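You operate a simulated robot arm through the tools that you are given. There is no shell and no other tool. Be economical: measure what you need, move in short steps, check, and stop when the job is done.

Carry out the task below with a simulated two-armed robot. There is one attempt and no reset: what you move stays moved.

## Task
Put both bearings by the red heater into the drawers with their numbers.
Fine: shut the drawers again.

The check looks at the end state, three seconds after you hand in, the way a careful person would. Anything else that was tipped, shoved, dropped, spilled or broken makes it a failure.

## Robot
Two 7-joint arms with two-finger parallel grippers on one trunk, on a base that drives. Base frame: it is fixed to the floor where the robot stands at the start and does not move with it; the origin is under the middle of the robot, x ahead of it, y to its left, z up. Lengths are in mm, angles in rad, forces in N, time in s.
The left shoulder is at the start at [60, 143, 876], the right one opposite. With the tool pointing down near the work surface each hand reaches from about 240 to 680 mm from the robot's upright axis, wherever it stands, measured 20 degrees to its own side. Places, roughly: bearing [500, -1250, 1000]; inside of the left bench drawer [800, -100, 700]; inside of the right bench drawer [500, -800, 700]; left bench drawer [700, -100, 700]; middle bench drawer [600, -400, 700]; right bench drawer [500, -700, 700]. Payload 1.57 kg a hand.
The TCP of each hand is the grasp point between the finger pads, 30 mm short of the fingertips. In the tool frame z runs along the fingers and y along their closing line. The gripper opens to 110 mm. The fingers are 24 mm wide and 12 mm thick; the gripper's body (48 by 112 mm) begins 78 mm behind the TCP.
Orientation is that of the tool frame in the base frame, as a unit quaternion [w, x, y, z]. With the fingers straight down and closing along the base's y, the tool's x points along the base's -x, its y along +y and its z along -z.

## Interface
- The arms move only by the tool drive_tool. It takes "left_plan", "right_plan" or both (then of equal length, played together; a hand with none holds still); each is a list of rows, each a list of 7 numbers: the shift along the base's x, y, z in mm, then the turn, a rotation vector about the base's x, y, z in rad, then the gripper command, from -1 (fully open) to 1 (shut), values between in proportion. In form: [[x, y, z, ax, ay, az, fingers], ...]. A call has 1 to 10 rows; each row is the pose to reach, as a shift and turn from the pose commanded when the call began. Each row takes 0.2 s and may step no farther than 50 mm and 0.15 rad from the row before; otherwise, or with a gripper value out of range, the whole call is refused. Where a pose cannot be reached the arm comes as near as it can. A force on the tool above 40 N (or 10 N above the force at the start of the call, whichever is more), or a blocked arm, ends the call early, and 0.2 s more pass. Each finger travels about 45 mm/s and halts on what it meets, pressing with about 31 N; the grip force reading is that of the motor and also rises with nothing between the fingers. The clock runs only during rows and for 0.2 s after the last one: add rows that repeat a pose to give the fingers time. It gives the time, the measured TCP pose, the force on the tool (base axes), the opening and the grip force at its end, in the units of the frame above (readings bear some noise), with the torque about the TCP (base axes, N m) and any sound that the robot's microphone picked up.
- Cameras (640 x 400 px; columns grow to the right, rows downward): "scene" is now at [28.5, -23.3, 1473.7]; the picture's right is [-0.50, -0.87, 0.00], its down [-0.76, 0.44, -0.48] and it looks along [0.42, -0.24, -0.88] (base axes); focal length 250 px, centre (320, 200). "left" rides on the left gripper at [70, -16, -141] in its tool frame; the picture's right is [0.23, 0.97, 0.00], its down [-0.85, 0.20, -0.48] and it looks along [-0.47, 0.11, 0.88] (tool axes); focal length 222 px, centre (320, 200). "right" rides on the right gripper at [70, 16, -141] in its tool frame; the picture's right is [-0.23, 0.97, 0.00], its down [-0.86, -0.20, -0.48] and it looks along [-0.47, -0.11, 0.88] (tool axes); focal length 222 px, centre (320, 200). There is no depth. A picture from a camera that has moved, and an enlarged one, comes with that camera's place and axes in the base frame and with its lens. The place of the scene camera against the robot may be out by one fixed shift of up to 12 mm in any direction.
- capture(camera): a new picture of that camera. It takes no simulated time.
- move_column(by): slides the trunk up (or, below 0, down) by that many mm; the arms and the scene camera ride with it, the base frame stays. It gives what a move gives, with no picture.
- drive_base(legs): drives the robot by 1 to 6 legs, each [ahead, left, turn to the left] in mm, mm and rad, along the robot's own axes; the way and the turn of a leg run together, so that a leg with both is an arc; at most 1500 mm and 3.142 rad a leg. The arms and the cameras ride along, it lands a little off, and it stops where it bumps. It gives what a move gives.
- aim_head(pan, tilt): turns the head with the scene camera to pan (to the left, within 1.501 rad either way) and tilt (down, from -0.506 to 1.204), counted from straight ahead of the robot. It gives what a move gives.
- zoom(camera, box): a new picture of the part [left, top, right, bottom] of that camera's present view, enlarged. It takes no simulated time.
- finish_job(): hands the job in; it is judged then, once.

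Go step by step. Nothing tells you exact positions but the pictures and the camera data: compare them with the known pose of the tool, close in by small moves and look again before you grip or let go. The budget is 120 turns and 100 pictures, counting those below and the enlarged ones. Unless the task says otherwise, let go and move clear before handing in, and close with one line.

The tools are called after "Call:" as name(argument=value, ...) on one line, values as JSON. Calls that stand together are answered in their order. drive_tool: Moves the arms, as the interface text tells. Its arguments: {"type":"object","properties":{"left_plan":{"type":"array","items":{"type":"array","items":{"type":"number"}}},"right_plan":{"type":"array","items":{"type":"array","items":{"type":"number"}}}},"required":[]} The other tools are called the same way: move_column (by) slides the trunk up or down; drive_base (legs) drives the base; aim_head (pan, tilt) turns the head that bears the scene camera; capture (camera) takes a picture; zoom (camera, box) takes an enlarged picture of a part of a camera's view; finish_job () hands the job in.

At the start:

```text
time_s: 0.0
left_tool_pos: [460.3, -3.0, 928.6]
left_tcp_rot: [0.0, 0.0, 1.0, 0.0]
left_force: [0.1, -0.3, 0.8]
left_ft_torque: [-0.03, -0.01, 0.01]
left_width: 110.3
left_gripper_force: 0.0
right_tool_pos: [358.2, -393.9, 893.0]
right_tcp_rot: [0.0, 0.0, 1.0, 0.0]
right_force: [-1.1, 1.0, -1.2]
right_ft_torque: [0.01, 0.0, -0.02]
right_width: 110.2
right_gripper_force: 0.2
trunk travel left (down, up): [-475.0, 115.0]
robot x, y, heading: [2.6, -1.4, -0.002]
head pan, tilt: [-0.52, 1.07]
```

scene: 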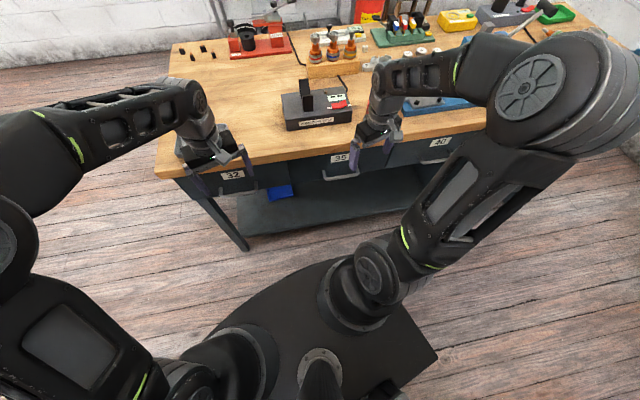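
right: 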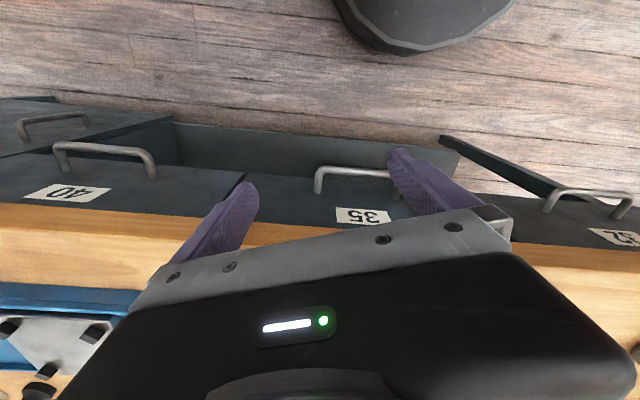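
left: 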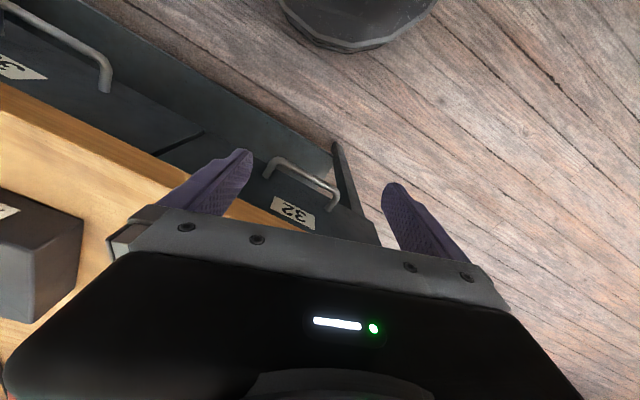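

I see the bench at an angle with drawers 32, 35 and 40. The bearings should be off to the right, so I'll turn the head to look there.

Call:
aim_head(pan=-1.1, tilt=0.6)

Call:
capture(camera="scene")

```text
time_s: 1.0
left_tool_pos: [461.0, -3.1, 930.5]
left_tcp_rot: [0.001, 0.0, 1.0, 0.0]
left_force: [0.3, 0.0, 0.1]
left_ft_torque: [-0.02, -0.03, 0.04]
left_width: 110.4
left_gripper_force: 0.0
right_tool_pos: [357.6, -392.9, 893.6]
right_tcp_rot: [0.0, 0.0, 1.0, 0.0]
right_force: [0.5, 0.1, -0.4]
right_ft_torque: [0.02, -0.02, 0.01]
right_width: 110.1
right_gripper_force: 0.0
trunk travel left (down, up): [-475.0, 115.0]
robot x, y, heading: [-0.5, 1.6, 0.002]
head pan, tilt: [-1.1, 0.6]
```

```text
96 pictures are left
camera scene: at [12.2, -69.6, 1510.4], right [-0.89, -0.45, 0.0], down [-0.26, 0.5, -0.82], along [0.38, -0.73, -0.57], focal length 250 px, centre (320, 200)
```

scene: 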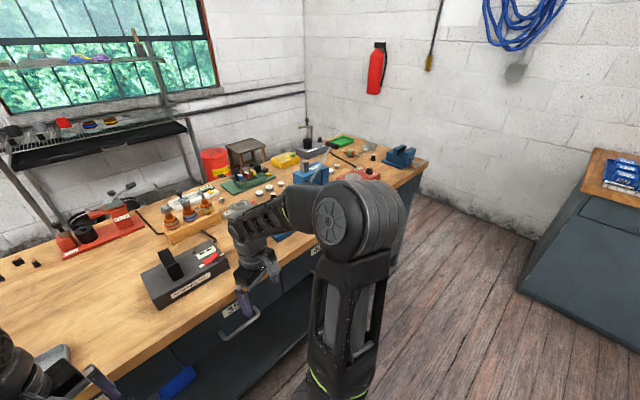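

Call:
zoom(camera="scene", box=[160, 120, 440, 295])

Call:
zoom(camera="scene", box=[0, 180, 240, 330])

```text
2.29 times, centred on (300, 208) of scene
camera zoom: at [12.2, -69.6, 1510.4], right [-0.89, -0.45, 0.0], down [-0.26, 0.5, -0.82], along [0.38, -0.73, -0.57], focal length 572 px, centre (366, 183)
```

zoom: 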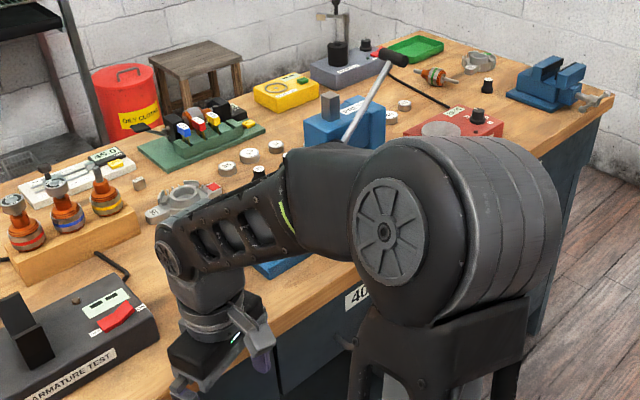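

```text
2.67 times, centred on (120, 255) of scene
camera zoom: at [12.2, -69.6, 1510.4], right [-0.89, -0.45, 0.0], down [-0.26, 0.5, -0.82], along [0.38, -0.73, -0.57], focal length 668 px, centre (853, 53)
```

zoom: 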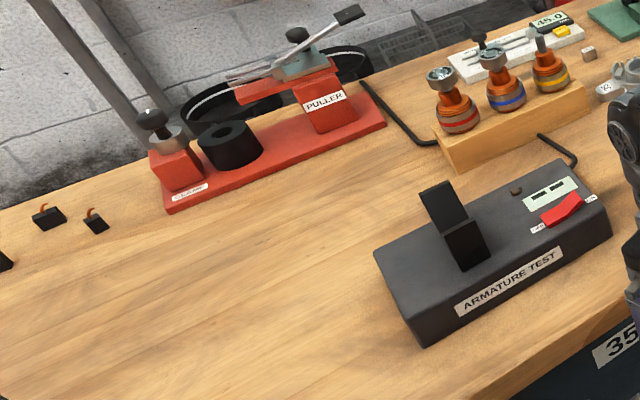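

The red heater sits near the right end of the bench, with several numbered bearings round about. I'll turn square to the bench and drive to the right to get a closer look.

Call:
drive_base(legs=[[0, 0, -0.32], [0, -800, 0]])

Call:
aim_head(pan=-0.25, tilt=0.75)

Call:
capture(camera="scene")

```text
time_s: 6.4
left_tool_pos: [177.3, -921.6, 928.2]
left_tcp_rot: [0.0, 0.162, 0.987, 0.0]
left_force: [0.3, 0.2, 0.2]
left_ft_torque: [0.02, 0.04, 0.0]
left_width: 110.1
left_gripper_force: 0.1
right_tool_pos: [-46.2, -1259.4, 893.4]
right_tcp_rot: [-0.001, 0.162, 0.987, 0.0]
right_force: [0.2, -1.0, 0.4]
right_ft_torque: [-0.01, 0.02, 0.02]
right_width: 110.1
right_gripper_force: 0.1
trunk travel left (down, up): [-475.0, 115.0]
robot x, y, heading: [-260.8, -772.5, -0.328]
head pan, tilt: [-1.1, 0.6]
```

```text
time_s: 7.5
left_tool_pos: [177.4, -921.5, 928.7]
left_tcp_rot: [0.001, 0.162, 0.987, -0.001]
left_force: [-0.8, 0.2, -0.2]
left_ft_torque: [0.0, -0.01, -0.02]
left_width: 110.0
left_gripper_force: 0.0
right_tool_pos: [-46.5, -1258.1, 894.1]
right_tcp_rot: [0.0, 0.162, 0.987, 0.0]
right_force: [0.2, -0.7, 0.6]
right_ft_torque: [-0.02, 0.0, 0.03]
right_width: 110.4
right_gripper_force: 0.0
trunk travel left (down, up): [-475.0, 115.0]
robot x, y, heading: [-259.0, -772.1, -0.327]
head pan, tilt: [-0.25, 0.75]
```

```text
93 pictures are left
camera scene: at [-215.8, -798.0, 1497.6], right [-0.54, -0.84, 0.0], down [-0.57, 0.37, -0.73], along [0.61, -0.4, -0.68], focal length 250 px, centre (320, 200)
```

scene: 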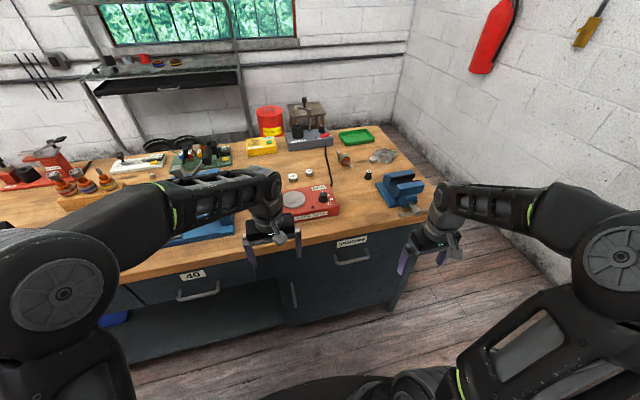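

Call:
zoom(camera="scene", box=[260, 150, 380, 225])

Call:
zoom(camera="scene", box=[130, 160, 450, 360])

```text
5.33 times, centred on (320, 188) of scene
camera zoom: at [-215.8, -798.0, 1497.6], right [-0.54, -0.84, 0.0], down [-0.57, 0.37, -0.73], along [0.61, -0.4, -0.68], focal length 1336 px, centre (320, 267)
```

zoom: 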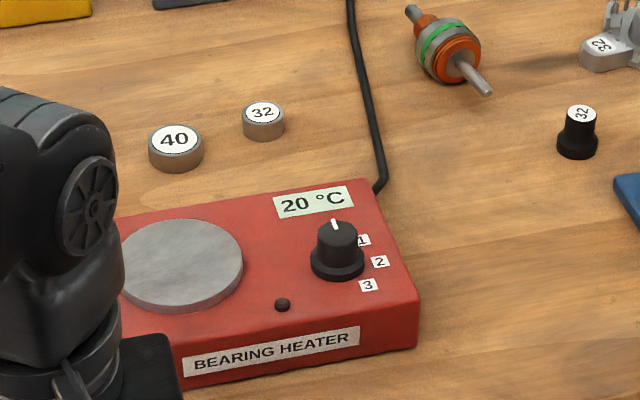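

```text
2.00 times, centred on (290, 260) of scene
camera zoom: at [-215.8, -798.0, 1497.6], right [-0.54, -0.84, 0.0], down [-0.57, 0.37, -0.73], along [0.61, -0.4, -0.68], focal length 501 px, centre (380, 80)
```

zoom: 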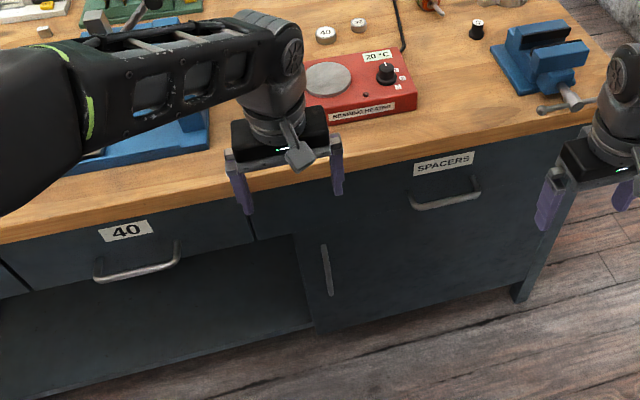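

Two bearings, 40 and 32, stand right behind the red bearing heater. I put them near [504, -1141, 880], about 840 mm in front of the robot. I'll raise both hands clear and then drive closer.

Call:
drive_tool(left_plan=[[10, 28, 30, 0, 0, 0, -1], [20, 57, 60, 0, 0, 0, -1], [29, 85, 90, 0, 0, 0, -1], [38, 113, 120, 0, 0, 0, -1], [48, 142, 150, 0, 0, 0, -1]], right_plan=[[0, 0, 40, 0, 0, 0, -1], [0, 0, 80, 0, 0, 0, -1], [0, 0, 120, 0, 0, 0, -1], [0, 0, 160, 0, 0, 0, -1], [0, 0, 200, 0, 0, 0, -1]])

Call:
drive_base(legs=[[170, 20, 0]])

Call:
aim_head(pan=-0.1, tilt=0.9)

Call:
capture(camera="scene")

Call:
capture(camera="right")

```text
time_s: 8.9
left_tool_pos: [215.3, -802.7, 1058.0]
left_tcp_rot: [0.0, 0.162, 0.987, 0.0]
left_force: [0.2, 0.8, 0.0]
left_ft_torque: [0.05, 0.0, 0.02]
left_width: 109.8
left_gripper_force: 0.1
left hand out of reach, approached as far as the arm can: row 5
right_tool_pos: [-3.4, -1219.5, 1100.7]
right_tcp_rot: [0.044, 0.085, 0.995, -0.006]
right_force: [-0.8, 0.3, -0.4]
right_ft_torque: [0.05, -0.01, 0.0]
right_width: 110.1
right_gripper_force: 0.1
right hand out of reach, approached as far as the arm can: row 5
trunk travel left (down, up): [-475.0, 115.0]
robot x, y, heading: [-258.1, -770.9, -0.329]
head pan, tilt: [-0.25, 0.75]
stopped in row 5 (right hand): the arm was blocked; the commanded pose is now the measured one
```

```text
time_s: 10.5
left_tool_pos: [378.3, -834.9, 1061.0]
left_tcp_rot: [-0.001, 0.164, 0.986, -0.001]
left_force: [-12.3, 8.8, 0.1]
left_ft_torque: [-1.03, -1.43, -0.47]
left_width: 110.1
left_gripper_force: 0.0
right_tool_pos: [159.6, -1252.9, 1102.1]
right_tcp_rot: [0.044, 0.086, 0.995, -0.007]
right_force: [-0.2, 0.6, 0.1]
right_ft_torque: [-0.02, -0.01, 0.03]
right_width: 110.2
right_gripper_force: 0.0
trunk travel left (down, up): [-475.0, 115.0]
robot x, y, heading: [-94.3, -808.1, -0.329]
head pan, tilt: [-0.25, 0.75]
stopped in leg 1: the robot was blocked; the commanded pose is now the measured one
```

```text
time_s: 11.2
left_tool_pos: [380.0, -836.8, 1059.9]
left_tcp_rot: [0.002, 0.164, 0.987, -0.001]
left_force: [-12.1, 8.8, -0.2]
left_ft_torque: [-0.95, -1.38, -0.38]
left_width: 110.1
left_gripper_force: 0.1
right_tool_pos: [159.4, -1253.7, 1101.4]
right_tcp_rot: [0.044, 0.086, 0.995, -0.006]
right_force: [-0.8, -0.3, 0.1]
right_ft_torque: [0.04, 0.0, 0.01]
right_width: 110.0
right_gripper_force: 0.0
trunk travel left (down, up): [-475.0, 115.0]
robot x, y, heading: [-93.7, -807.4, -0.328]
head pan, tilt: [-0.099, 0.901]
```

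```text
90 pictures are left
camera scene: at [-52.9, -818.0, 1485.8], right [-0.42, -0.91, 0.0], down [-0.71, 0.32, -0.62], along [0.57, -0.26, -0.78], focal length 250 px, centre (320, 200)
```

scene: 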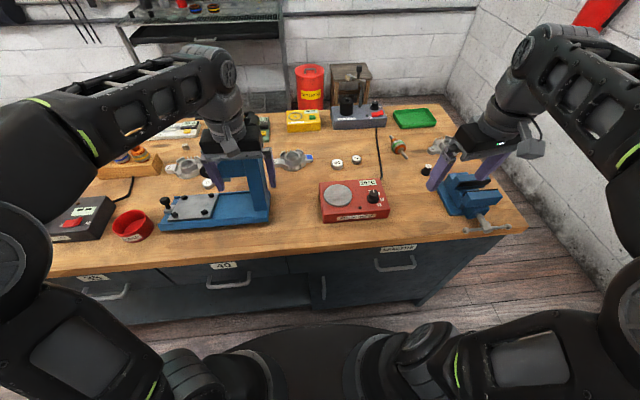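

```text
89 pictures are left
camera right: at [81.8, -1223.3, 1236.7], right [0.39, 0.92, 0.01], down [0.76, -0.33, 0.55], along [0.51, -0.21, -0.83], focal length 222 px, centre (320, 200)
```

right: 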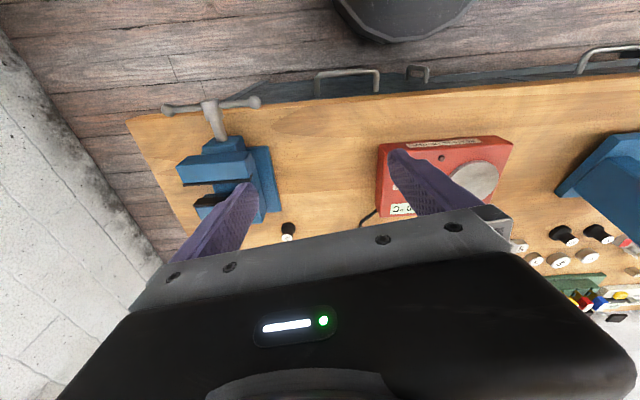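

The left hand has come up against the blue arbor press, reading about 14 N. I'll look closely, then back straight off.

Call:
zoom(camera="scene", box=[140, 100, 340, 225])

Call:
drive_base(legs=[[-70, 0, 0]])

Call:
zoom(camera="scene", box=[140, 60, 340, 185])

```text
3.20 times, centred on (240, 162) of scene
camera zoom: at [-52.9, -818.0, 1485.8], right [-0.42, -0.91, 0.0], down [-0.71, 0.32, -0.62], along [0.57, -0.26, -0.78], focal length 801 px, centre (576, 320)
```

zoom: 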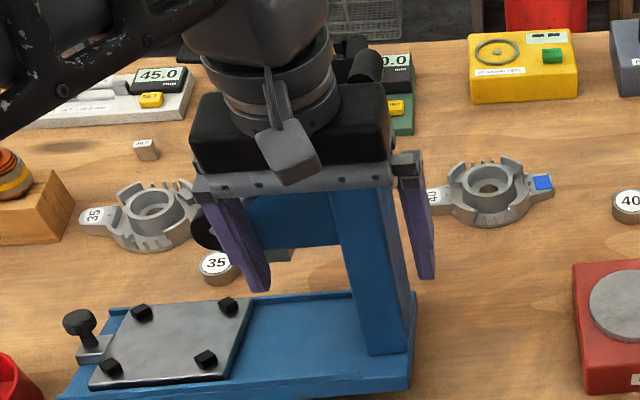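

```text
time_s: 12.3
left_tool_pos: [314.4, -814.6, 1060.0]
left_tcp_rot: [0.002, 0.164, 0.987, -0.002]
left_force: [-0.8, 0.1, 0.9]
left_ft_torque: [-0.02, 0.02, -0.02]
left_width: 110.0
left_gripper_force: 0.1
right_tool_pos: [92.3, -1230.4, 1100.9]
right_tcp_rot: [0.043, 0.087, 0.995, -0.007]
right_force: [0.1, 0.5, -0.2]
right_ft_torque: [-0.01, -0.03, 0.0]
right_width: 110.3
right_gripper_force: 0.1
trunk travel left (down, up): [-475.0, 115.0]
robot x, y, heading: [-161.3, -784.0, -0.331]
head pan, tilt: [-0.099, 0.901]
```

```text
3.20 times, centred on (240, 122) of scene
camera zoom: at [-118.9, -796.3, 1485.8], right [-0.42, -0.91, 0.0], down [-0.71, 0.33, -0.62], along [0.57, -0.26, -0.78], focal length 801 px, centre (576, 448)
```

zoom: 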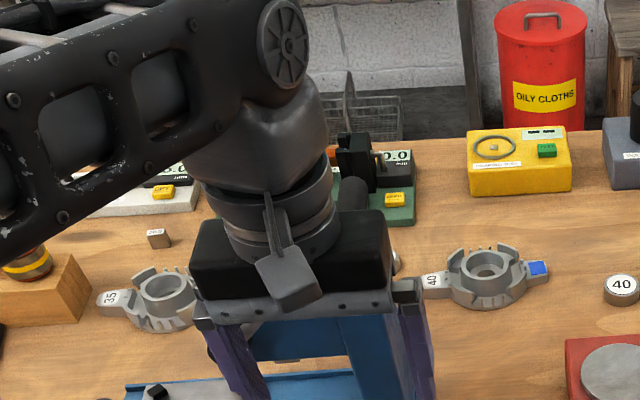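

That contact is released. I'll pull the left hand well back toward the robot, out of the way of the press.

Call:
drive_tool(left_plan=[[-38, 13, 0, 0, 0, 0, -1], [-76, 26, 0, 0, 0, 0, -1], [-114, 39, 0, 0, 0, 0, -1], [-151, 51, 0, 0, 0, 0, -1], [-180, 70, 0, 0, 0, 0, -1]])

Call:
capture(camera="scene")

```text
time_s: 13.5
left_tool_pos: [138.3, -749.0, 1051.1]
left_tcp_rot: [0.001, 0.164, 0.986, -0.001]
left_force: [0.4, 0.0, -0.8]
left_ft_torque: [-0.08, 0.01, 0.0]
left_width: 110.0
left_gripper_force: 0.0
left hand out of reach, approached as far as the arm can: row 5
right_tool_pos: [94.1, -1230.5, 1100.2]
right_tcp_rot: [0.043, 0.087, 0.995, -0.006]
right_force: [0.2, -0.2, 0.3]
right_ft_torque: [-0.04, -0.02, 0.0]
right_width: 110.1
right_gripper_force: 0.1
trunk travel left (down, up): [-475.0, 115.0]
robot x, y, heading: [-163.8, -783.9, -0.33]
head pan, tilt: [-0.099, 0.901]
```

```text
86 pictures are left
camera scene: at [-118.1, -795.9, 1485.7], right [-0.42, -0.91, 0.0], down [-0.71, 0.33, -0.62], along [0.56, -0.26, -0.78], focal length 250 px, centre (320, 200)
```

scene: 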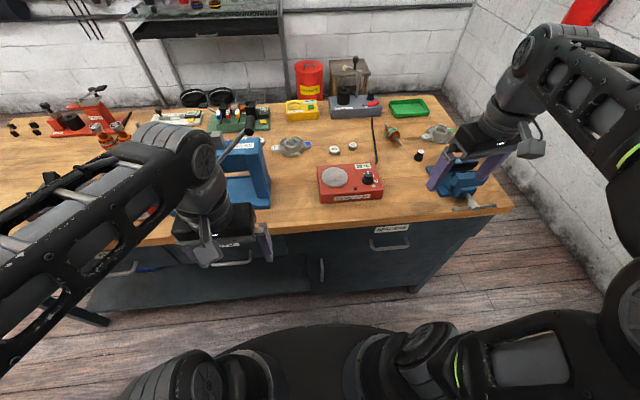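

The press looks upright and in its place. Now I'll measure the bearings from here.

Call:
zoom(camera="scene", box=[290, 120, 410, 195])

```text
5.33 times, centred on (350, 158) of scene
camera zoom: at [-118.1, -795.9, 1485.7], right [-0.42, -0.91, 0.0], down [-0.71, 0.33, -0.62], along [0.56, -0.26, -0.78], focal length 1336 px, centre (160, 427)
```

zoom: 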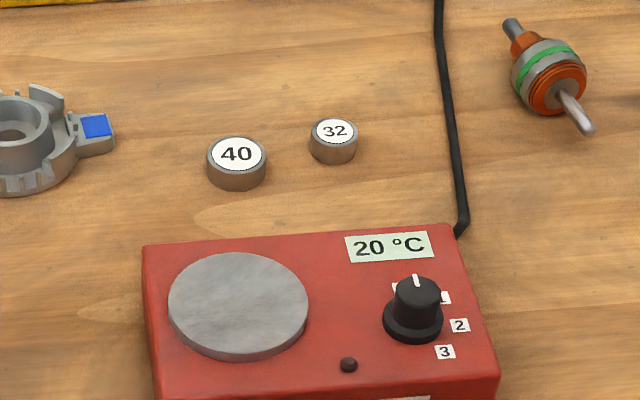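

The bearings are near [507, -1144] for 40 and [500, -1218] for 32. I'll drive ahead another 90 mm and check the clearance.

Call:
drive_base(legs=[[90, 0, 0]])

Call:
aim_head(pan=-0.1, tilt=1.15)

Call:
capture(camera="scene")

```text
time_s: 14.6
left_tool_pos: [226.0, -776.9, 1051.2]
left_tcp_rot: [0.0, 0.163, 0.987, -0.002]
left_force: [1.0, 0.7, 0.4]
left_ft_torque: [0.01, 0.0, -0.02]
left_width: 110.0
left_gripper_force: 0.0
right_tool_pos: [178.6, -1258.6, 1099.9]
right_tcp_rot: [0.042, 0.086, 0.995, -0.007]
right_force: [1.0, -0.6, 0.2]
right_ft_torque: [-0.01, 0.03, 0.03]
right_width: 109.8
right_gripper_force: 0.1
trunk travel left (down, up): [-475.0, 115.0]
robot x, y, heading: [-77.4, -813.3, -0.329]
head pan, tilt: [-0.099, 0.901]
```

```text
time_s: 15.3
left_tool_pos: [224.6, -776.9, 1050.6]
left_tcp_rot: [0.001, 0.164, 0.986, -0.002]
left_force: [0.5, 0.7, 0.3]
left_ft_torque: [0.0, -0.04, 0.05]
left_width: 109.8
left_gripper_force: 0.0
right_tool_pos: [178.2, -1259.8, 1100.5]
right_tcp_rot: [0.043, 0.086, 0.995, -0.006]
right_force: [0.0, 0.5, 0.0]
right_ft_torque: [0.01, 0.02, -0.01]
right_width: 109.8
right_gripper_force: 0.1
trunk travel left (down, up): [-475.0, 115.0]
robot x, y, heading: [-74.8, -812.7, -0.321]
head pan, tilt: [-0.099, 1.15]
```

```text
84 pictures are left
camera scene: at [-47.8, -818.9, 1468.8], right [-0.41, -0.91, 0.0], down [-0.83, 0.38, -0.41], along [0.37, -0.17, -0.91], focal length 250 px, centre (320, 200)
```

scene: 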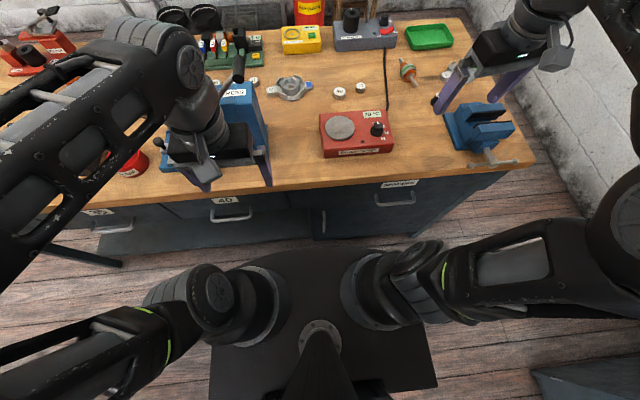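

There's enough room. I'll bring the right hand over bearing 40, straight down, at z≈1010.

Call:
drive_tool(right_plan=[[30, 25, -11, 0.003, 0.01, -0.019, -1], [70, 45, -22, 0.006, 0.02, -0.038, -1], [112, 58, -33, 0.01, 0.03, -0.058, -1], [155, 70, -45, 0.013, 0.041, -0.077, -1], [198, 81, -56, 0.016, 0.051, -0.097, -0.6], [241, 92, -67, 0.02, 0.062, -0.116, -0.4], [285, 104, -78, 0.023, 0.072, -0.136, -0.2], [322, 114, -90, 0.026, 0.083, -0.155, -0.1], [322, 114, -90, 0.026, 0.083, -0.155, -0.1]])

Call:
capture(camera="right")

```text
time_s: 17.3
left_tool_pos: [224.3, -778.5, 1051.0]
left_tcp_rot: [0.001, 0.163, 0.987, -0.002]
left_force: [-0.8, -0.2, 0.6]
left_ft_torque: [0.02, -0.01, -0.01]
left_width: 109.8
left_gripper_force: 0.0
right_tool_pos: [407.6, -1171.5, 1036.6]
right_tcp_rot: [0.016, 0.143, 0.99, -0.003]
right_force: [-0.6, -1.1, -0.4]
right_ft_torque: [0.0, -0.01, -0.03]
right_width: 60.3
right_gripper_force: 0.1
right hand out of reach, approached as far as the arm can: row 6, 7, 8, 9
trunk travel left (down, up): [-475.0, 115.0]
robot x, y, heading: [-75.2, -817.8, -0.324]
head pan, tilt: [-0.099, 1.15]
```

```text
83 pictures are left
camera right: at [341.3, -1137.0, 1176.5], right [0.49, 0.87, 0.01], down [0.75, -0.43, 0.51], along [0.44, -0.24, -0.86], focal length 222 px, centre (320, 200)
```

right: 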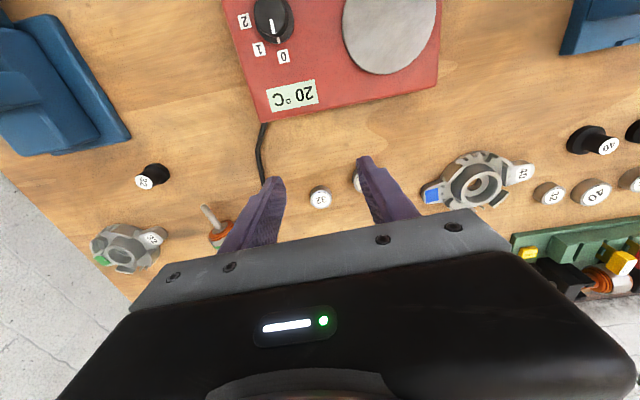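

The arm's reach limits it at this height. I'll raise the trunk, which levels the arm with the work and should extend the reach.

Call:
move_column(by=112)

Call:
drive_tool(right_plan=[[15, -3, -45, 0.003, 0.01, -0.01, -0.1], [30, -6, -85, 0.006, 0.02, -0.02, -0.1], [50, -9, -120, 0.008, 0.025, -0.03, -0.1], [70, -5, -145, 0.01, 0.03, -0.038, -0.1], [85, 10, -165, 0.01, 0.03, -0.038, -0.1], [99, 27, -185, 0.01, 0.03, -0.038, -0.1], [99, 27, -185, 0.01, 0.03, -0.038, -0.1]])

Call:
capture(camera="right")

```text
time_s: 18.8
left_tool_pos: [225.1, -777.1, 1164.1]
left_tcp_rot: [0.0, 0.163, 0.987, -0.001]
left_force: [0.1, -0.4, 0.4]
left_ft_torque: [-0.02, 0.01, -0.02]
left_width: 110.0
left_gripper_force: 0.1
right_tool_pos: [408.0, -1171.4, 1148.9]
right_tcp_rot: [0.015, 0.142, 0.99, -0.004]
right_force: [-0.3, 0.3, 0.4]
right_ft_torque: [-0.01, 0.0, 0.03]
right_width: 60.5
right_gripper_force: 0.1
trunk travel left (down, up): [-587.0, 3.0]
robot x, y, heading: [-74.9, -817.2, -0.327]
head pan, tilt: [-0.099, 1.15]
```

```text
time_s: 20.4
left_tool_pos: [224.3, -777.7, 1163.5]
left_tcp_rot: [0.002, 0.163, 0.987, -0.001]
left_force: [-0.6, 0.0, -0.5]
left_ft_torque: [0.02, 0.0, 0.01]
left_width: 110.0
left_gripper_force: 0.1
right_tool_pos: [506.5, -1142.5, 963.3]
right_tcp_rot: [0.0, 0.161, 0.987, 0.0]
right_force: [-1.0, 0.0, 0.0]
right_ft_torque: [0.02, -0.03, 0.0]
right_width: 60.5
right_gripper_force: 0.0
trunk travel left (down, up): [-587.0, 3.0]
robot x, y, heading: [-76.7, -812.5, -0.329]
head pan, tilt: [-0.099, 1.15]
```

```text
82 pictures are left
camera right: at [446.1, -1107.3, 1104.9], right [0.53, 0.85, 0.0], down [0.75, -0.46, 0.48], along [0.41, -0.25, -0.88], focal length 222 px, centre (320, 200)
```

right: 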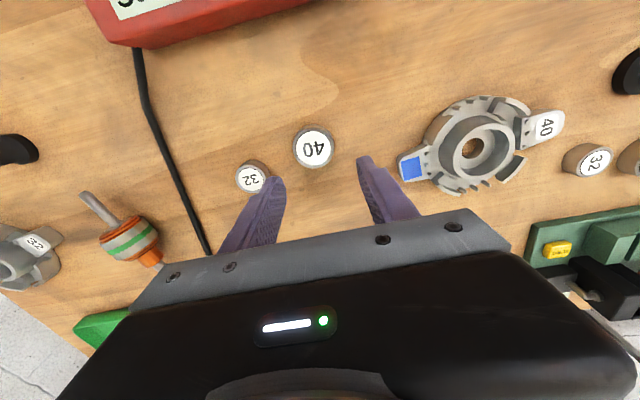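

Bearing 40 is at about [495, -1144] and its top is near z=885. I'll shift over it and go partway down.

Call:
drive_tool(right_plan=[[-6, -1, -15, 0, 0, 0, -0.1], [-11, -1.5, -30, 0, 0, 0, -0.1], [-11, -1.5, -40, 0, 0, 0, -0.1]])

Call:
capture(camera="right")

```text
time_s: 21.2
left_tool_pos: [224.4, -777.9, 1162.7]
left_tcp_rot: [0.001, 0.164, 0.987, 0.0]
left_force: [-0.2, 0.3, 0.5]
left_ft_torque: [0.02, 0.0, 0.0]
left_width: 110.1
left_gripper_force: 0.1
right_tool_pos: [496.1, -1145.3, 924.1]
right_tcp_rot: [0.001, 0.162, 0.987, 0.001]
right_force: [0.0, -0.2, 0.9]
right_ft_torque: [0.03, 0.0, 0.03]
right_width: 60.3
right_gripper_force: 0.1
trunk travel left (down, up): [-587.0, 3.0]
robot x, y, heading: [-78.4, -816.1, -0.329]
head pan, tilt: [-0.099, 1.15]
```

```text
81 pictures are left
camera right: at [436.0, -1109.9, 1065.5], right [0.53, 0.85, 0.0], down [0.75, -0.46, 0.48], along [0.41, -0.25, -0.88], focal length 222 px, centre (320, 200)
```

right: 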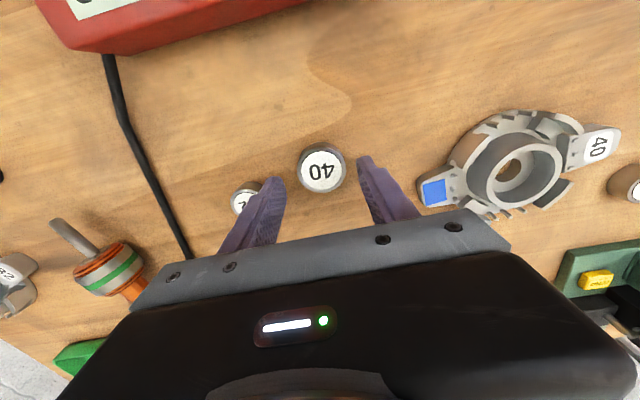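

The bearing's top is at z≈890 and the tabletop near 872. I'll lower the fingertips to about 877 and grip.

Call:
drive_tool(right_plan=[[-1, 1, -9, 0, 0, 0, -0.1], [-1, 1, -17, 0, 0, 0, -0.1], [-1, 1, -17, 0, 0, 0, 0.2], [-1, 1, -17, 0, 0, 0, 0.5], [-1, 1, -17, 0, 0, 0, 0.5], [-1, 1, -17, 0, 0, 0, 0.5]])

Call:
capture(camera="right")

```text
time_s: 22.6
left_tool_pos: [222.8, -775.9, 1164.5]
left_tcp_rot: [0.002, 0.163, 0.987, 0.0]
left_force: [0.7, -0.2, 0.0]
left_ft_torque: [0.02, -0.01, -0.06]
left_width: 110.0
left_gripper_force: 0.1
right_tool_pos: [496.5, -1143.4, 910.5]
right_tcp_rot: [0.004, 0.161, 0.987, 0.0]
right_force: [1.6, -3.6, 33.1]
right_ft_torque: [-0.03, 0.37, 0.05]
right_width: 39.0
right_gripper_force: 28.6
trunk travel left (down, up): [-587.0, 3.0]
robot x, y, heading: [-73.4, -814.9, -0.325]
head pan, tilt: [-0.099, 1.15]
```

```text
80 pictures are left
camera right: at [433.4, -1107.7, 1051.7], right [0.53, 0.85, 0.0], down [0.74, -0.46, 0.48], along [0.41, -0.25, -0.87], focal length 222 px, centre (320, 200)
```

right: 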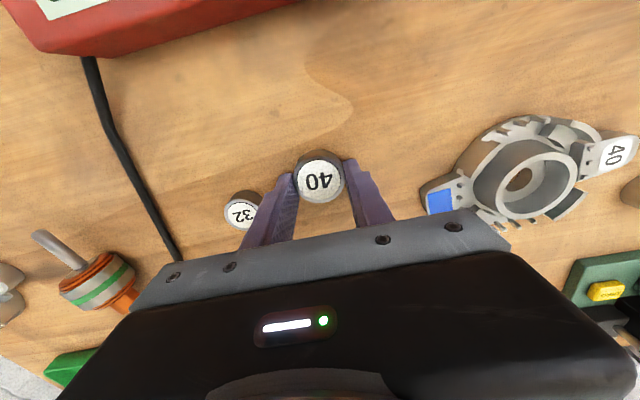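

The fingertips touch the table (so the tabletop is at z≈880), and bearing 40 is held at 39 mm. I'll lift it.

Call:
drive_tool(right_plan=[[0, 0, 20, 0, 0, 0, 0.6], [0, 0, 50, 0, 0, 0, 0.6], [0, 0, 90, 0, 0, 0, 0.6]])

Call:
capture(camera="right")

```text
time_s: 23.4
left_tool_pos: [224.6, -777.1, 1164.1]
left_tcp_rot: [0.001, 0.163, 0.987, 0.0]
left_force: [-0.8, -0.4, -0.9]
left_ft_torque: [-0.01, -0.02, 0.01]
left_width: 109.8
left_gripper_force: 0.0
right_tool_pos: [493.9, -1144.2, 996.5]
right_tcp_rot: [-0.001, 0.161, 0.987, -0.001]
right_force: [0.1, -0.9, -0.4]
right_ft_torque: [0.03, 0.0, 0.01]
right_width: 38.7
right_gripper_force: 31.2
trunk travel left (down, up): [-587.0, 3.0]
robot x, y, heading: [-79.4, -813.6, -0.33]
head pan, tilt: [-0.099, 1.15]
```

```text
79 pictures are left
camera right: at [434.0, -1109.2, 1139.3], right [0.52, 0.85, 0.0], down [0.75, -0.46, 0.48], along [0.41, -0.25, -0.88], focal length 222 px, centre (320, 200)
```

right: 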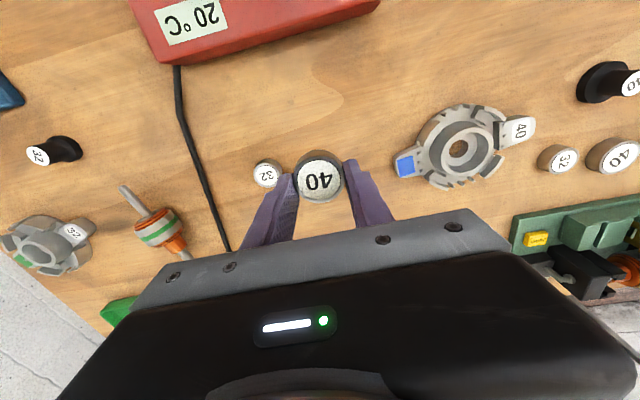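

Bearing 40 is firmly held. I'll lift it higher, pull the hand back over the heater, then drive back from the bench and left toward drawer 40.

Call:
drive_tool(right_plan=[[-10, 3, 40, 0, 0, 0, 0.6], [-30, 10, 75, 0, 0, 0, 0.6], [-75, 25, 85, 0, 0, 0, 0.6], [-120, 40, 85, 0, 0, 0, 0.6], [-165, 55, 85, 0, 0, 0, 0.6], [-210, 70, 85, 0, 0, 0, 0.6], [-250, 84, 85, 0, 0, 0, 0.6]])

Call:
drive_base(legs=[[-340, 0, 0], [0, 110, 0]])

Call:
move_column(by=-112)

Call:
aim_head(pan=0.25, tilt=0.85)

Call:
capture(camera="scene")

Call:
capture(camera="left")

```text
time_s: 25.0
left_tool_pos: [223.2, -776.8, 1163.0]
left_tcp_rot: [0.001, 0.163, 0.987, -0.001]
left_force: [0.1, 0.2, -0.2]
left_ft_torque: [0.0, -0.02, 0.01]
left_width: 109.8
left_gripper_force: 0.1
right_tool_pos: [245.3, -1058.6, 1081.5]
right_tcp_rot: [0.001, 0.161, 0.987, 0.0]
right_force: [-0.2, -0.2, -0.4]
right_ft_torque: [0.01, 0.01, -0.01]
right_width: 38.7
right_gripper_force: 30.6
trunk travel left (down, up): [-587.0, 3.0]
robot x, y, heading: [-77.3, -813.5, -0.334]
head pan, tilt: [-0.099, 1.15]
```

```text
time_s: 28.0
left_tool_pos: [-62.9, -563.2, 1163.1]
left_tcp_rot: [0.002, 0.165, 0.986, -0.002]
left_force: [0.3, 0.2, 0.3]
left_ft_torque: [-0.04, -0.02, 0.01]
left_width: 109.8
left_gripper_force: 0.0
right_tool_pos: [-42.0, -843.7, 1081.7]
right_tcp_rot: [0.0, 0.163, 0.987, -0.001]
right_force: [0.5, 1.1, -0.9]
right_ft_torque: [-0.04, 0.01, 0.03]
right_width: 38.5
right_gripper_force: 30.9
trunk travel left (down, up): [-587.0, 3.0]
robot x, y, heading: [-364.4, -597.8, -0.329]
head pan, tilt: [-0.099, 1.15]
```

```text
time_s: 29.4
left_tool_pos: [-63.0, -563.8, 1052.1]
left_tcp_rot: [0.001, 0.165, 0.986, -0.002]
left_force: [-0.4, -0.4, -1.1]
left_ft_torque: [0.02, 0.01, -0.01]
left_width: 110.1
left_gripper_force: 0.1
right_tool_pos: [-43.0, -844.8, 969.2]
right_tcp_rot: [-0.001, 0.163, 0.987, 0.0]
right_force: [-0.7, -0.3, -1.0]
right_ft_torque: [0.0, -0.03, -0.03]
right_width: 38.6
right_gripper_force: 31.4
trunk travel left (down, up): [-475.0, 115.0]
robot x, y, heading: [-363.7, -597.0, -0.334]
head pan, tilt: [-0.099, 1.15]
```

```text
time_s: 30.2
left_tool_pos: [-63.4, -563.0, 1051.8]
left_tcp_rot: [0.002, 0.165, 0.986, -0.002]
left_force: [-0.6, -1.1, -1.2]
left_ft_torque: [0.01, -0.01, 0.01]
left_width: 110.0
left_gripper_force: 0.0
right_tool_pos: [-43.4, -846.2, 969.4]
right_tcp_rot: [0.0, 0.162, 0.987, 0.001]
right_force: [-0.1, 0.5, -0.4]
right_ft_torque: [-0.03, 0.03, -0.03]
right_width: 38.9
right_gripper_force: 31.1
trunk travel left (down, up): [-475.0, 115.0]
robot x, y, heading: [-363.9, -595.5, -0.327]
head pan, tilt: [0.25, 0.85]
```

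```text
78 pictures are left
camera scene: at [-312.4, -586.3, 1489.5], right [-0.08, -1.0, 0.0], down [-0.75, 0.06, -0.66], along [0.66, -0.05, -0.75], focal length 250 px, centre (320, 200)
```

scene: 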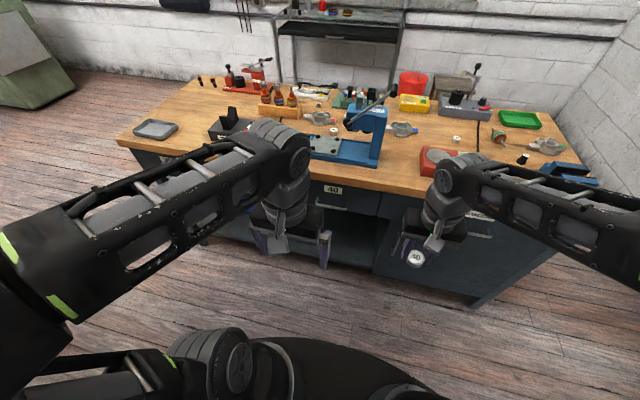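

```text
77 pictures are left
camera left: at [-135.4, -556.1, 1193.2], right [0.1, 0.99, 0.0], down [0.87, -0.09, 0.48], along [0.48, -0.05, -0.88], focal length 222 px, centre (320, 200)
```

left: 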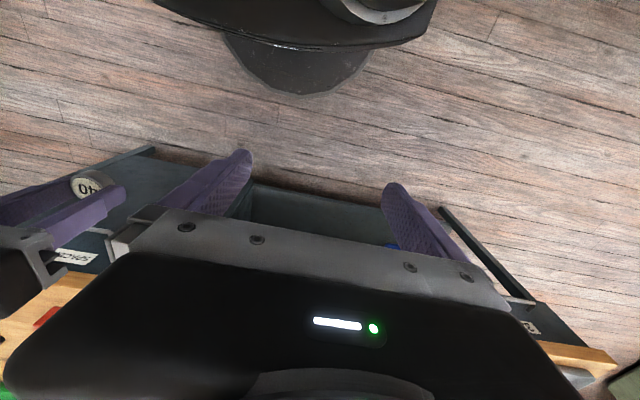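

I'm back from the bench with bearing 40 held. Next I turn the left hand to point at the drawers, fingers closing vertically, lowering it toward handle height.

Call:
drive_tool(left_plan=[[14, -5, -20, 0.0504, -0.1026, -0.0808, -1], [28, -10, -40, 0.1008, -0.2052, -0.1616, -1], [43, -14, -60, 0.1512, -0.3078, -0.2424, -1], [57, -19, -80, 0.2016, -0.4104, -0.3232, -1], [71, -24, -100, 0.252, -0.513, -0.404, -1], [85, -29, -120, 0.3024, -0.6156, -0.4848, -1], [99, -34, -140, 0.3528, -0.7182, -0.5656, -1], [114, -38, -160, 0.4032, -0.8208, -0.6464, -1], [128, -43, -180, 0.4536, -0.9234, -0.7272, -1], [142, -48, -200, 0.504, -1.026, -0.808, -1]])

```text
time_s: 32.4
left_tool_pos: [94.1, -643.5, 841.5]
left_tcp_rot: [0.428, 0.493, 0.693, 0.305]
left_force: [0.0, 0.9, 0.2]
left_ft_torque: [0.0, 0.01, -0.02]
left_width: 110.2
left_gripper_force: 0.1
left hand out of reach, approached as far as the arm can: row 6, 7, 8, 9, 10
right_tool_pos: [-43.0, -845.4, 969.3]
right_tcp_rot: [-0.001, 0.163, 0.987, 0.0]
right_force: [0.0, 0.6, -0.8]
right_ft_torque: [0.01, 0.02, -0.01]
right_width: 38.8
right_gripper_force: 30.9
trunk travel left (down, up): [-475.0, 115.0]
robot x, y, heading: [-363.1, -598.1, -0.333]
head pan, tilt: [0.25, 0.85]
```

The orientation is tracking as intended. I'll finish the turn while reaching further forward.

Call:
drive_tool(left_plan=[[20, 0, -16, 0.05, -0.1017, -0.08, -1], [40, 0, -32, 0.1, -0.2034, -0.16, -1], [62, 0, -48, 0.15, -0.305, -0.24, -1], [85, 0, -64, 0.2, -0.407, -0.32, -1], [109, 0, -81, 0.25, -0.5087, -0.4, -1], [109, 0, -81, 0.25, -0.5087, -0.4, -1]])

Call:
capture(camera="left")

Call:
capture(camera="scene")

```text
time_s: 33.8
left_tool_pos: [202.4, -642.5, 761.3]
left_tcp_rot: [0.574, 0.577, 0.411, 0.411]
left_force: [-0.2, 0.1, -0.1]
left_ft_torque: [-0.01, -0.01, 0.0]
left_width: 109.7
left_gripper_force: 0.1
right_tool_pos: [-43.3, -845.7, 970.0]
right_tcp_rot: [0.0, 0.163, 0.987, 0.0]
right_force: [-0.6, 0.4, -0.7]
right_ft_torque: [0.02, 0.03, 0.0]
right_width: 38.8
right_gripper_force: 30.7
trunk travel left (down, up): [-475.0, 115.0]
robot x, y, heading: [-363.5, -600.2, -0.336]
head pan, tilt: [0.25, 0.85]
```

```text
76 pictures are left
camera left: at [91.2, -530.3, 745.1], right [0.07, 0.21, 0.97], down [-0.73, -0.65, 0.2], along [0.68, -0.73, 0.11], focal length 222 px, centre (320, 200)
```

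left: 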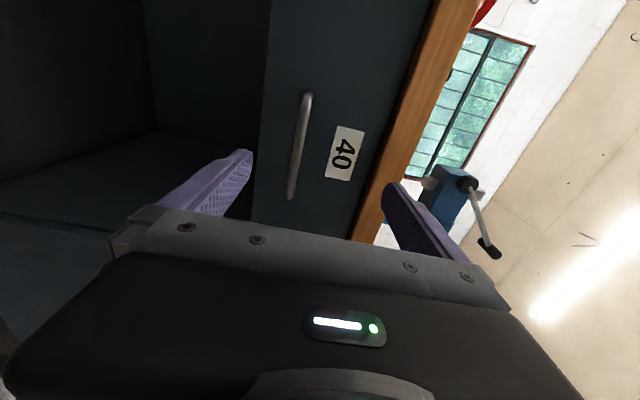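

```text
75 pictures are left
camera scene: at [-312.3, -586.3, 1489.6], right [-0.08, -1.0, 0.0], down [-0.75, 0.06, -0.66], along [0.66, -0.05, -0.75], focal length 250 px, centre (320, 200)
```

scene: 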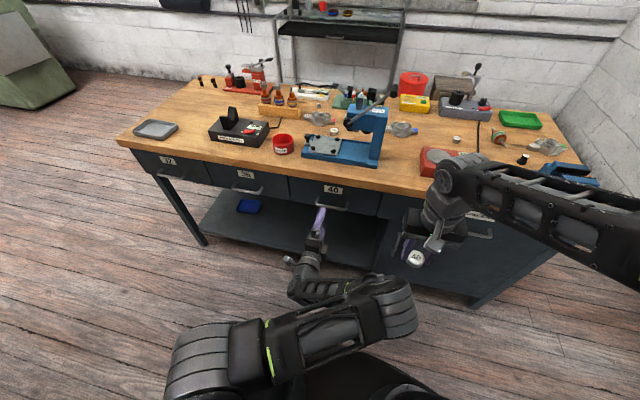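

The handle of drawer 40 triangulates to about [302, -680, 737]. I'll line up in height, come closer and check.

Call:
drive_tool(left_plan=[[0, -3, -12, 0, 0, 0, -0.6], [20, -10, -24, 0, 0, 0, -0.4], [45, -18, -24, 0, 0, 0, -0.2], [66, -26, -24, 0, 0, 0, -0.1], [66, -26, -24, 0, 0, 0, -0.1]])

Call:
capture(camera="left")

Call:
zoom(camera="scene", box=[270, 170, 398, 250])

```text
time_s: 35.0
left_tool_pos: [269.7, -667.4, 737.4]
left_tcp_rot: [0.574, 0.577, 0.411, 0.411]
left_force: [0.3, 0.6, 0.3]
left_ft_torque: [-0.01, 0.02, -0.03]
left_width: 60.7
left_gripper_force: 0.1
right_tool_pos: [-44.5, -844.9, 968.7]
right_tcp_rot: [0.0, 0.162, 0.987, 0.0]
right_force: [-0.1, -0.2, -1.0]
right_ft_torque: [0.01, -0.02, -0.01]
right_width: 38.7
right_gripper_force: 30.8
trunk travel left (down, up): [-475.0, 115.0]
robot x, y, heading: [-365.9, -600.6, -0.332]
head pan, tilt: [0.25, 0.85]
```

```text
74 pictures are left
camera left: at [158.3, -555.6, 722.0], right [0.08, 0.21, 0.97], down [-0.73, -0.65, 0.2], along [0.68, -0.73, 0.11], focal length 222 px, centre (320, 200)
```

left: 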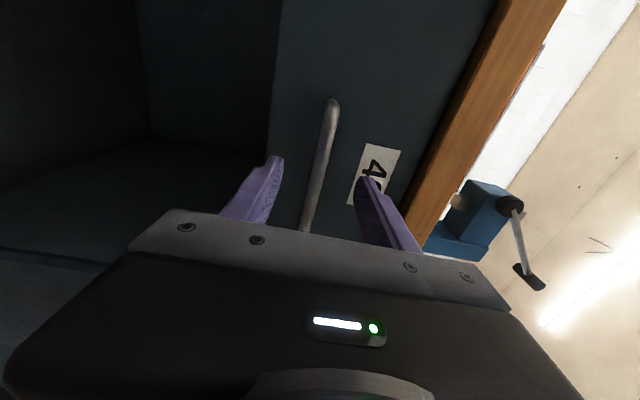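

```text
5.00 times, centred on (334, 210) of scene
camera zoom: at [-312.3, -586.3, 1489.6], right [-0.08, -1.0, 0.0], down [-0.75, 0.06, -0.66], along [0.66, -0.05, -0.75], focal length 1252 px, centre (250, 150)
```

zoom: 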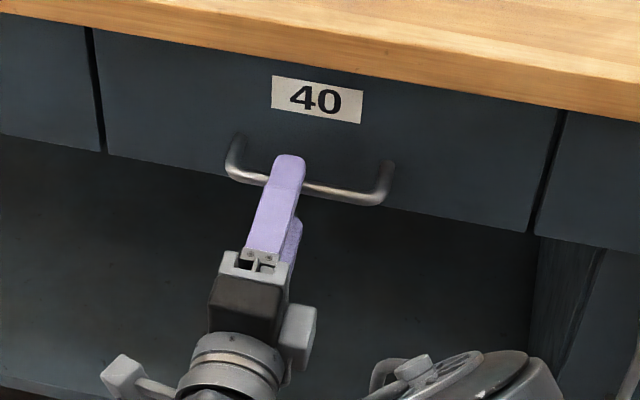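

The fingers straddle the bar and the hand is centred on it. I'll advance 28 mm and close.

Call:
drive_tool(left_plan=[[13, -4.5, 0, 0, 0, 0, -0.1], [26.5, -9, 0, 0, 0, 0, -0.1], [26.5, -9, 0, 0, 0, 0, 0.4], [26.5, -9, 0, 0, 0, 0, 1], [26.5, -9, 0, 0, 0, 0, 1], [26.5, -9, 0, 0, 0, 0, 1], [26.5, -9, 0, 0, 0, 0, 1]])

Call:
zoom(camera="scene", box=[270, 170, 398, 250])

```text
time_s: 36.6
left_tool_pos: [295.0, -676.8, 733.9]
left_tcp_rot: [0.573, 0.578, 0.412, 0.41]
left_force: [-1.3, -0.6, -7.6]
left_ft_torque: [-0.12, 0.15, 0.03]
left_width: 12.0
left_gripper_force: 29.2
right_tool_pos: [-42.1, -844.9, 968.4]
right_tcp_rot: [0.002, 0.162, 0.987, 0.0]
right_force: [0.3, -0.3, 0.3]
right_ft_torque: [-0.02, 0.02, -0.02]
right_width: 38.6
right_gripper_force: 30.8
trunk travel left (down, up): [-475.0, 115.0]
robot x, y, heading: [-365.4, -600.9, -0.331]
head pan, tilt: [0.25, 0.85]
```

```text
5.00 times, centred on (334, 210) of scene
camera zoom: at [-311.4, -586.4, 1489.5], right [-0.08, -1.0, 0.0], down [-0.75, 0.06, -0.66], along [0.66, -0.05, -0.75], focal length 1252 px, centre (250, 150)
```

zoom: 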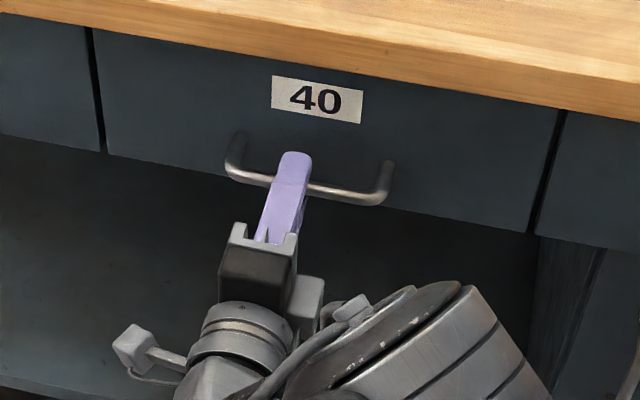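

The bar is gripped at 12 mm. Now I pull straight back along the bench normal, gently.

Call:
drive_tool(left_plan=[[-14, 5, -3, 0, 0, 0, 1], [-33, 11, -3, 0, 0, 0, 1], [-57, 19, -3, 0, 0, 0, 1], [-80, 27, -3, 0, 0, 0, 1], [-104, 35, -3, 0, 0, 0, 1], [-128, 44, -3, 0, 0, 0, 1], [-151, 52, -3, 0, 0, 0, 1], [-175, 60, -3, 0, 0, 0, 1], [-199, 68, -3, 0, 0, 0, 1]])

Call:
capture(camera="scene")

```text
time_s: 38.4
left_tool_pos: [147.4, -624.4, 735.4]
left_tcp_rot: [0.578, 0.567, 0.417, 0.413]
left_force: [-0.4, -5.7, -6.1]
left_ft_torque: [0.66, -0.26, 0.76]
left_width: 11.8
left_gripper_force: 28.8
right_tool_pos: [-43.2, -845.2, 969.0]
right_tcp_rot: [-0.001, 0.163, 0.987, -0.001]
right_force: [-0.8, 0.6, -0.5]
right_ft_torque: [-0.03, -0.01, -0.03]
right_width: 38.7
right_gripper_force: 30.9
trunk travel left (down, up): [-475.0, 115.0]
robot x, y, heading: [-365.7, -598.6, -0.333]
head pan, tilt: [0.25, 0.85]
stopped in row 8 (left hand): the force on the tool passed its limit at 45 N (the readings are from after the stop); the commanded pose is now the measured one
```

```text
71 pictures are left
camera scene: at [-312.2, -586.7, 1489.2], right [-0.08, -1.0, 0.0], down [-0.75, 0.06, -0.66], along [0.66, -0.06, -0.75], focal length 250 px, centre (320, 200)
```

scene: 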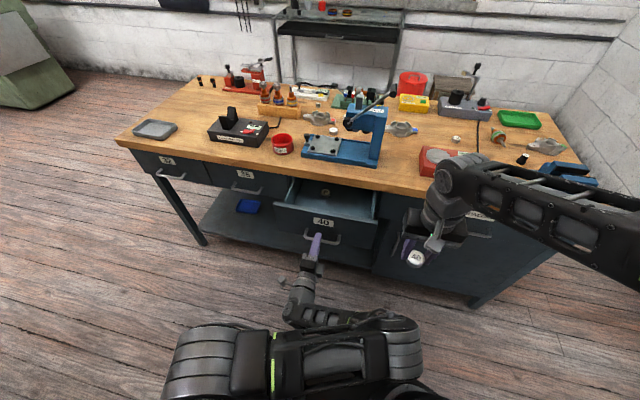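

The drawer is open about 155 mm and appears to be at its stop. I'll look inside.

Call:
zoom(camera="scene", box=[250, 160, 410, 260])

```text
4.00 times, centred on (330, 210) of scene
camera zoom: at [-312.2, -586.7, 1489.2], right [-0.08, -1.0, 0.0], down [-0.75, 0.06, -0.66], along [0.66, -0.06, -0.75], focal length 1002 px, centre (280, 160)
```

zoom: 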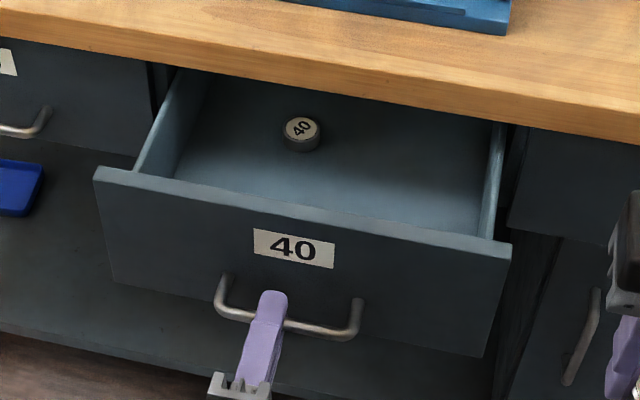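

One 40 bearing already lies in the drawer, which confirms it's the right one. I'll bring the right hand over the open part, right of the centre.

Call:
drive_tool(right_plan=[[39, 16, 0, 0, 0, 0, 0.6], [78, 32, 0, 0, 0, 0, 0.6], [117, 48, 0, 0, 0, 0, 0.6], [156, 64, 0, 0, 0, 0, 0.6], [195, 80, 0, 0, 0, 0, 0.6], [234, 96, 0, 0, 0, 0, 0.6], [273, 112, 0, 0, 0, 0, 0.6], [273, 112, 0, 0, 0, 0, 0.6]])

Call:
capture(camera="right")

Call:
capture(camera="scene")

```text
time_s: 40.2
left_tool_pos: [149.2, -623.9, 735.5]
left_tcp_rot: [0.578, 0.567, 0.418, 0.412]
left_force: [-2.5, -6.5, -16.8]
left_ft_torque: [0.7, -0.07, 0.16]
left_width: 11.9
left_gripper_force: 28.8
right_tool_pos: [192.2, -752.0, 969.4]
right_tcp_rot: [0.0, 0.163, 0.987, -0.001]
right_force: [1.2, -0.1, -0.4]
right_ft_torque: [-0.01, 0.0, -0.02]
right_width: 38.8
right_gripper_force: 31.1
right hand out of reach, approached as far as the arm can: row 7, 8
trunk travel left (down, up): [-475.0, 115.0]
robot x, y, heading: [-361.2, -601.7, -0.337]
head pan, tilt: [0.25, 0.85]
```

```text
69 pictures are left
camera right: at [130.6, -715.7, 1112.0], right [0.53, 0.85, 0.0], down [0.75, -0.46, 0.48], along [0.41, -0.25, -0.88], focal length 222 px, centre (320, 200)
```

right: 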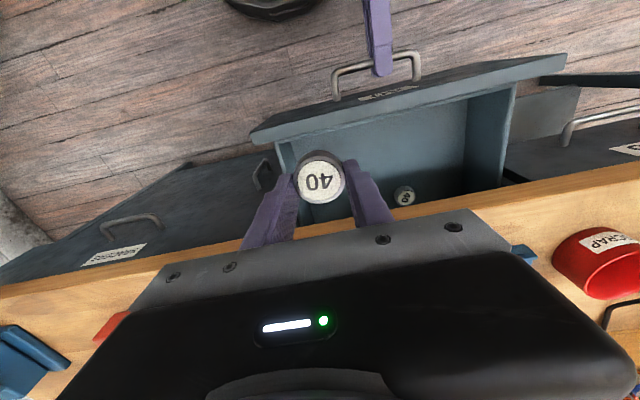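

```text
68 pictures are left
camera scene: at [-311.7, -587.2, 1489.5], right [-0.08, -1.0, 0.0], down [-0.75, 0.06, -0.66], along [0.66, -0.05, -0.75], focal length 250 px, centre (320, 200)
```

scene: 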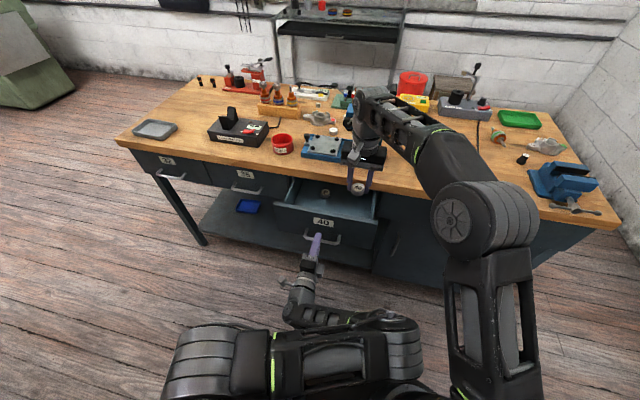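

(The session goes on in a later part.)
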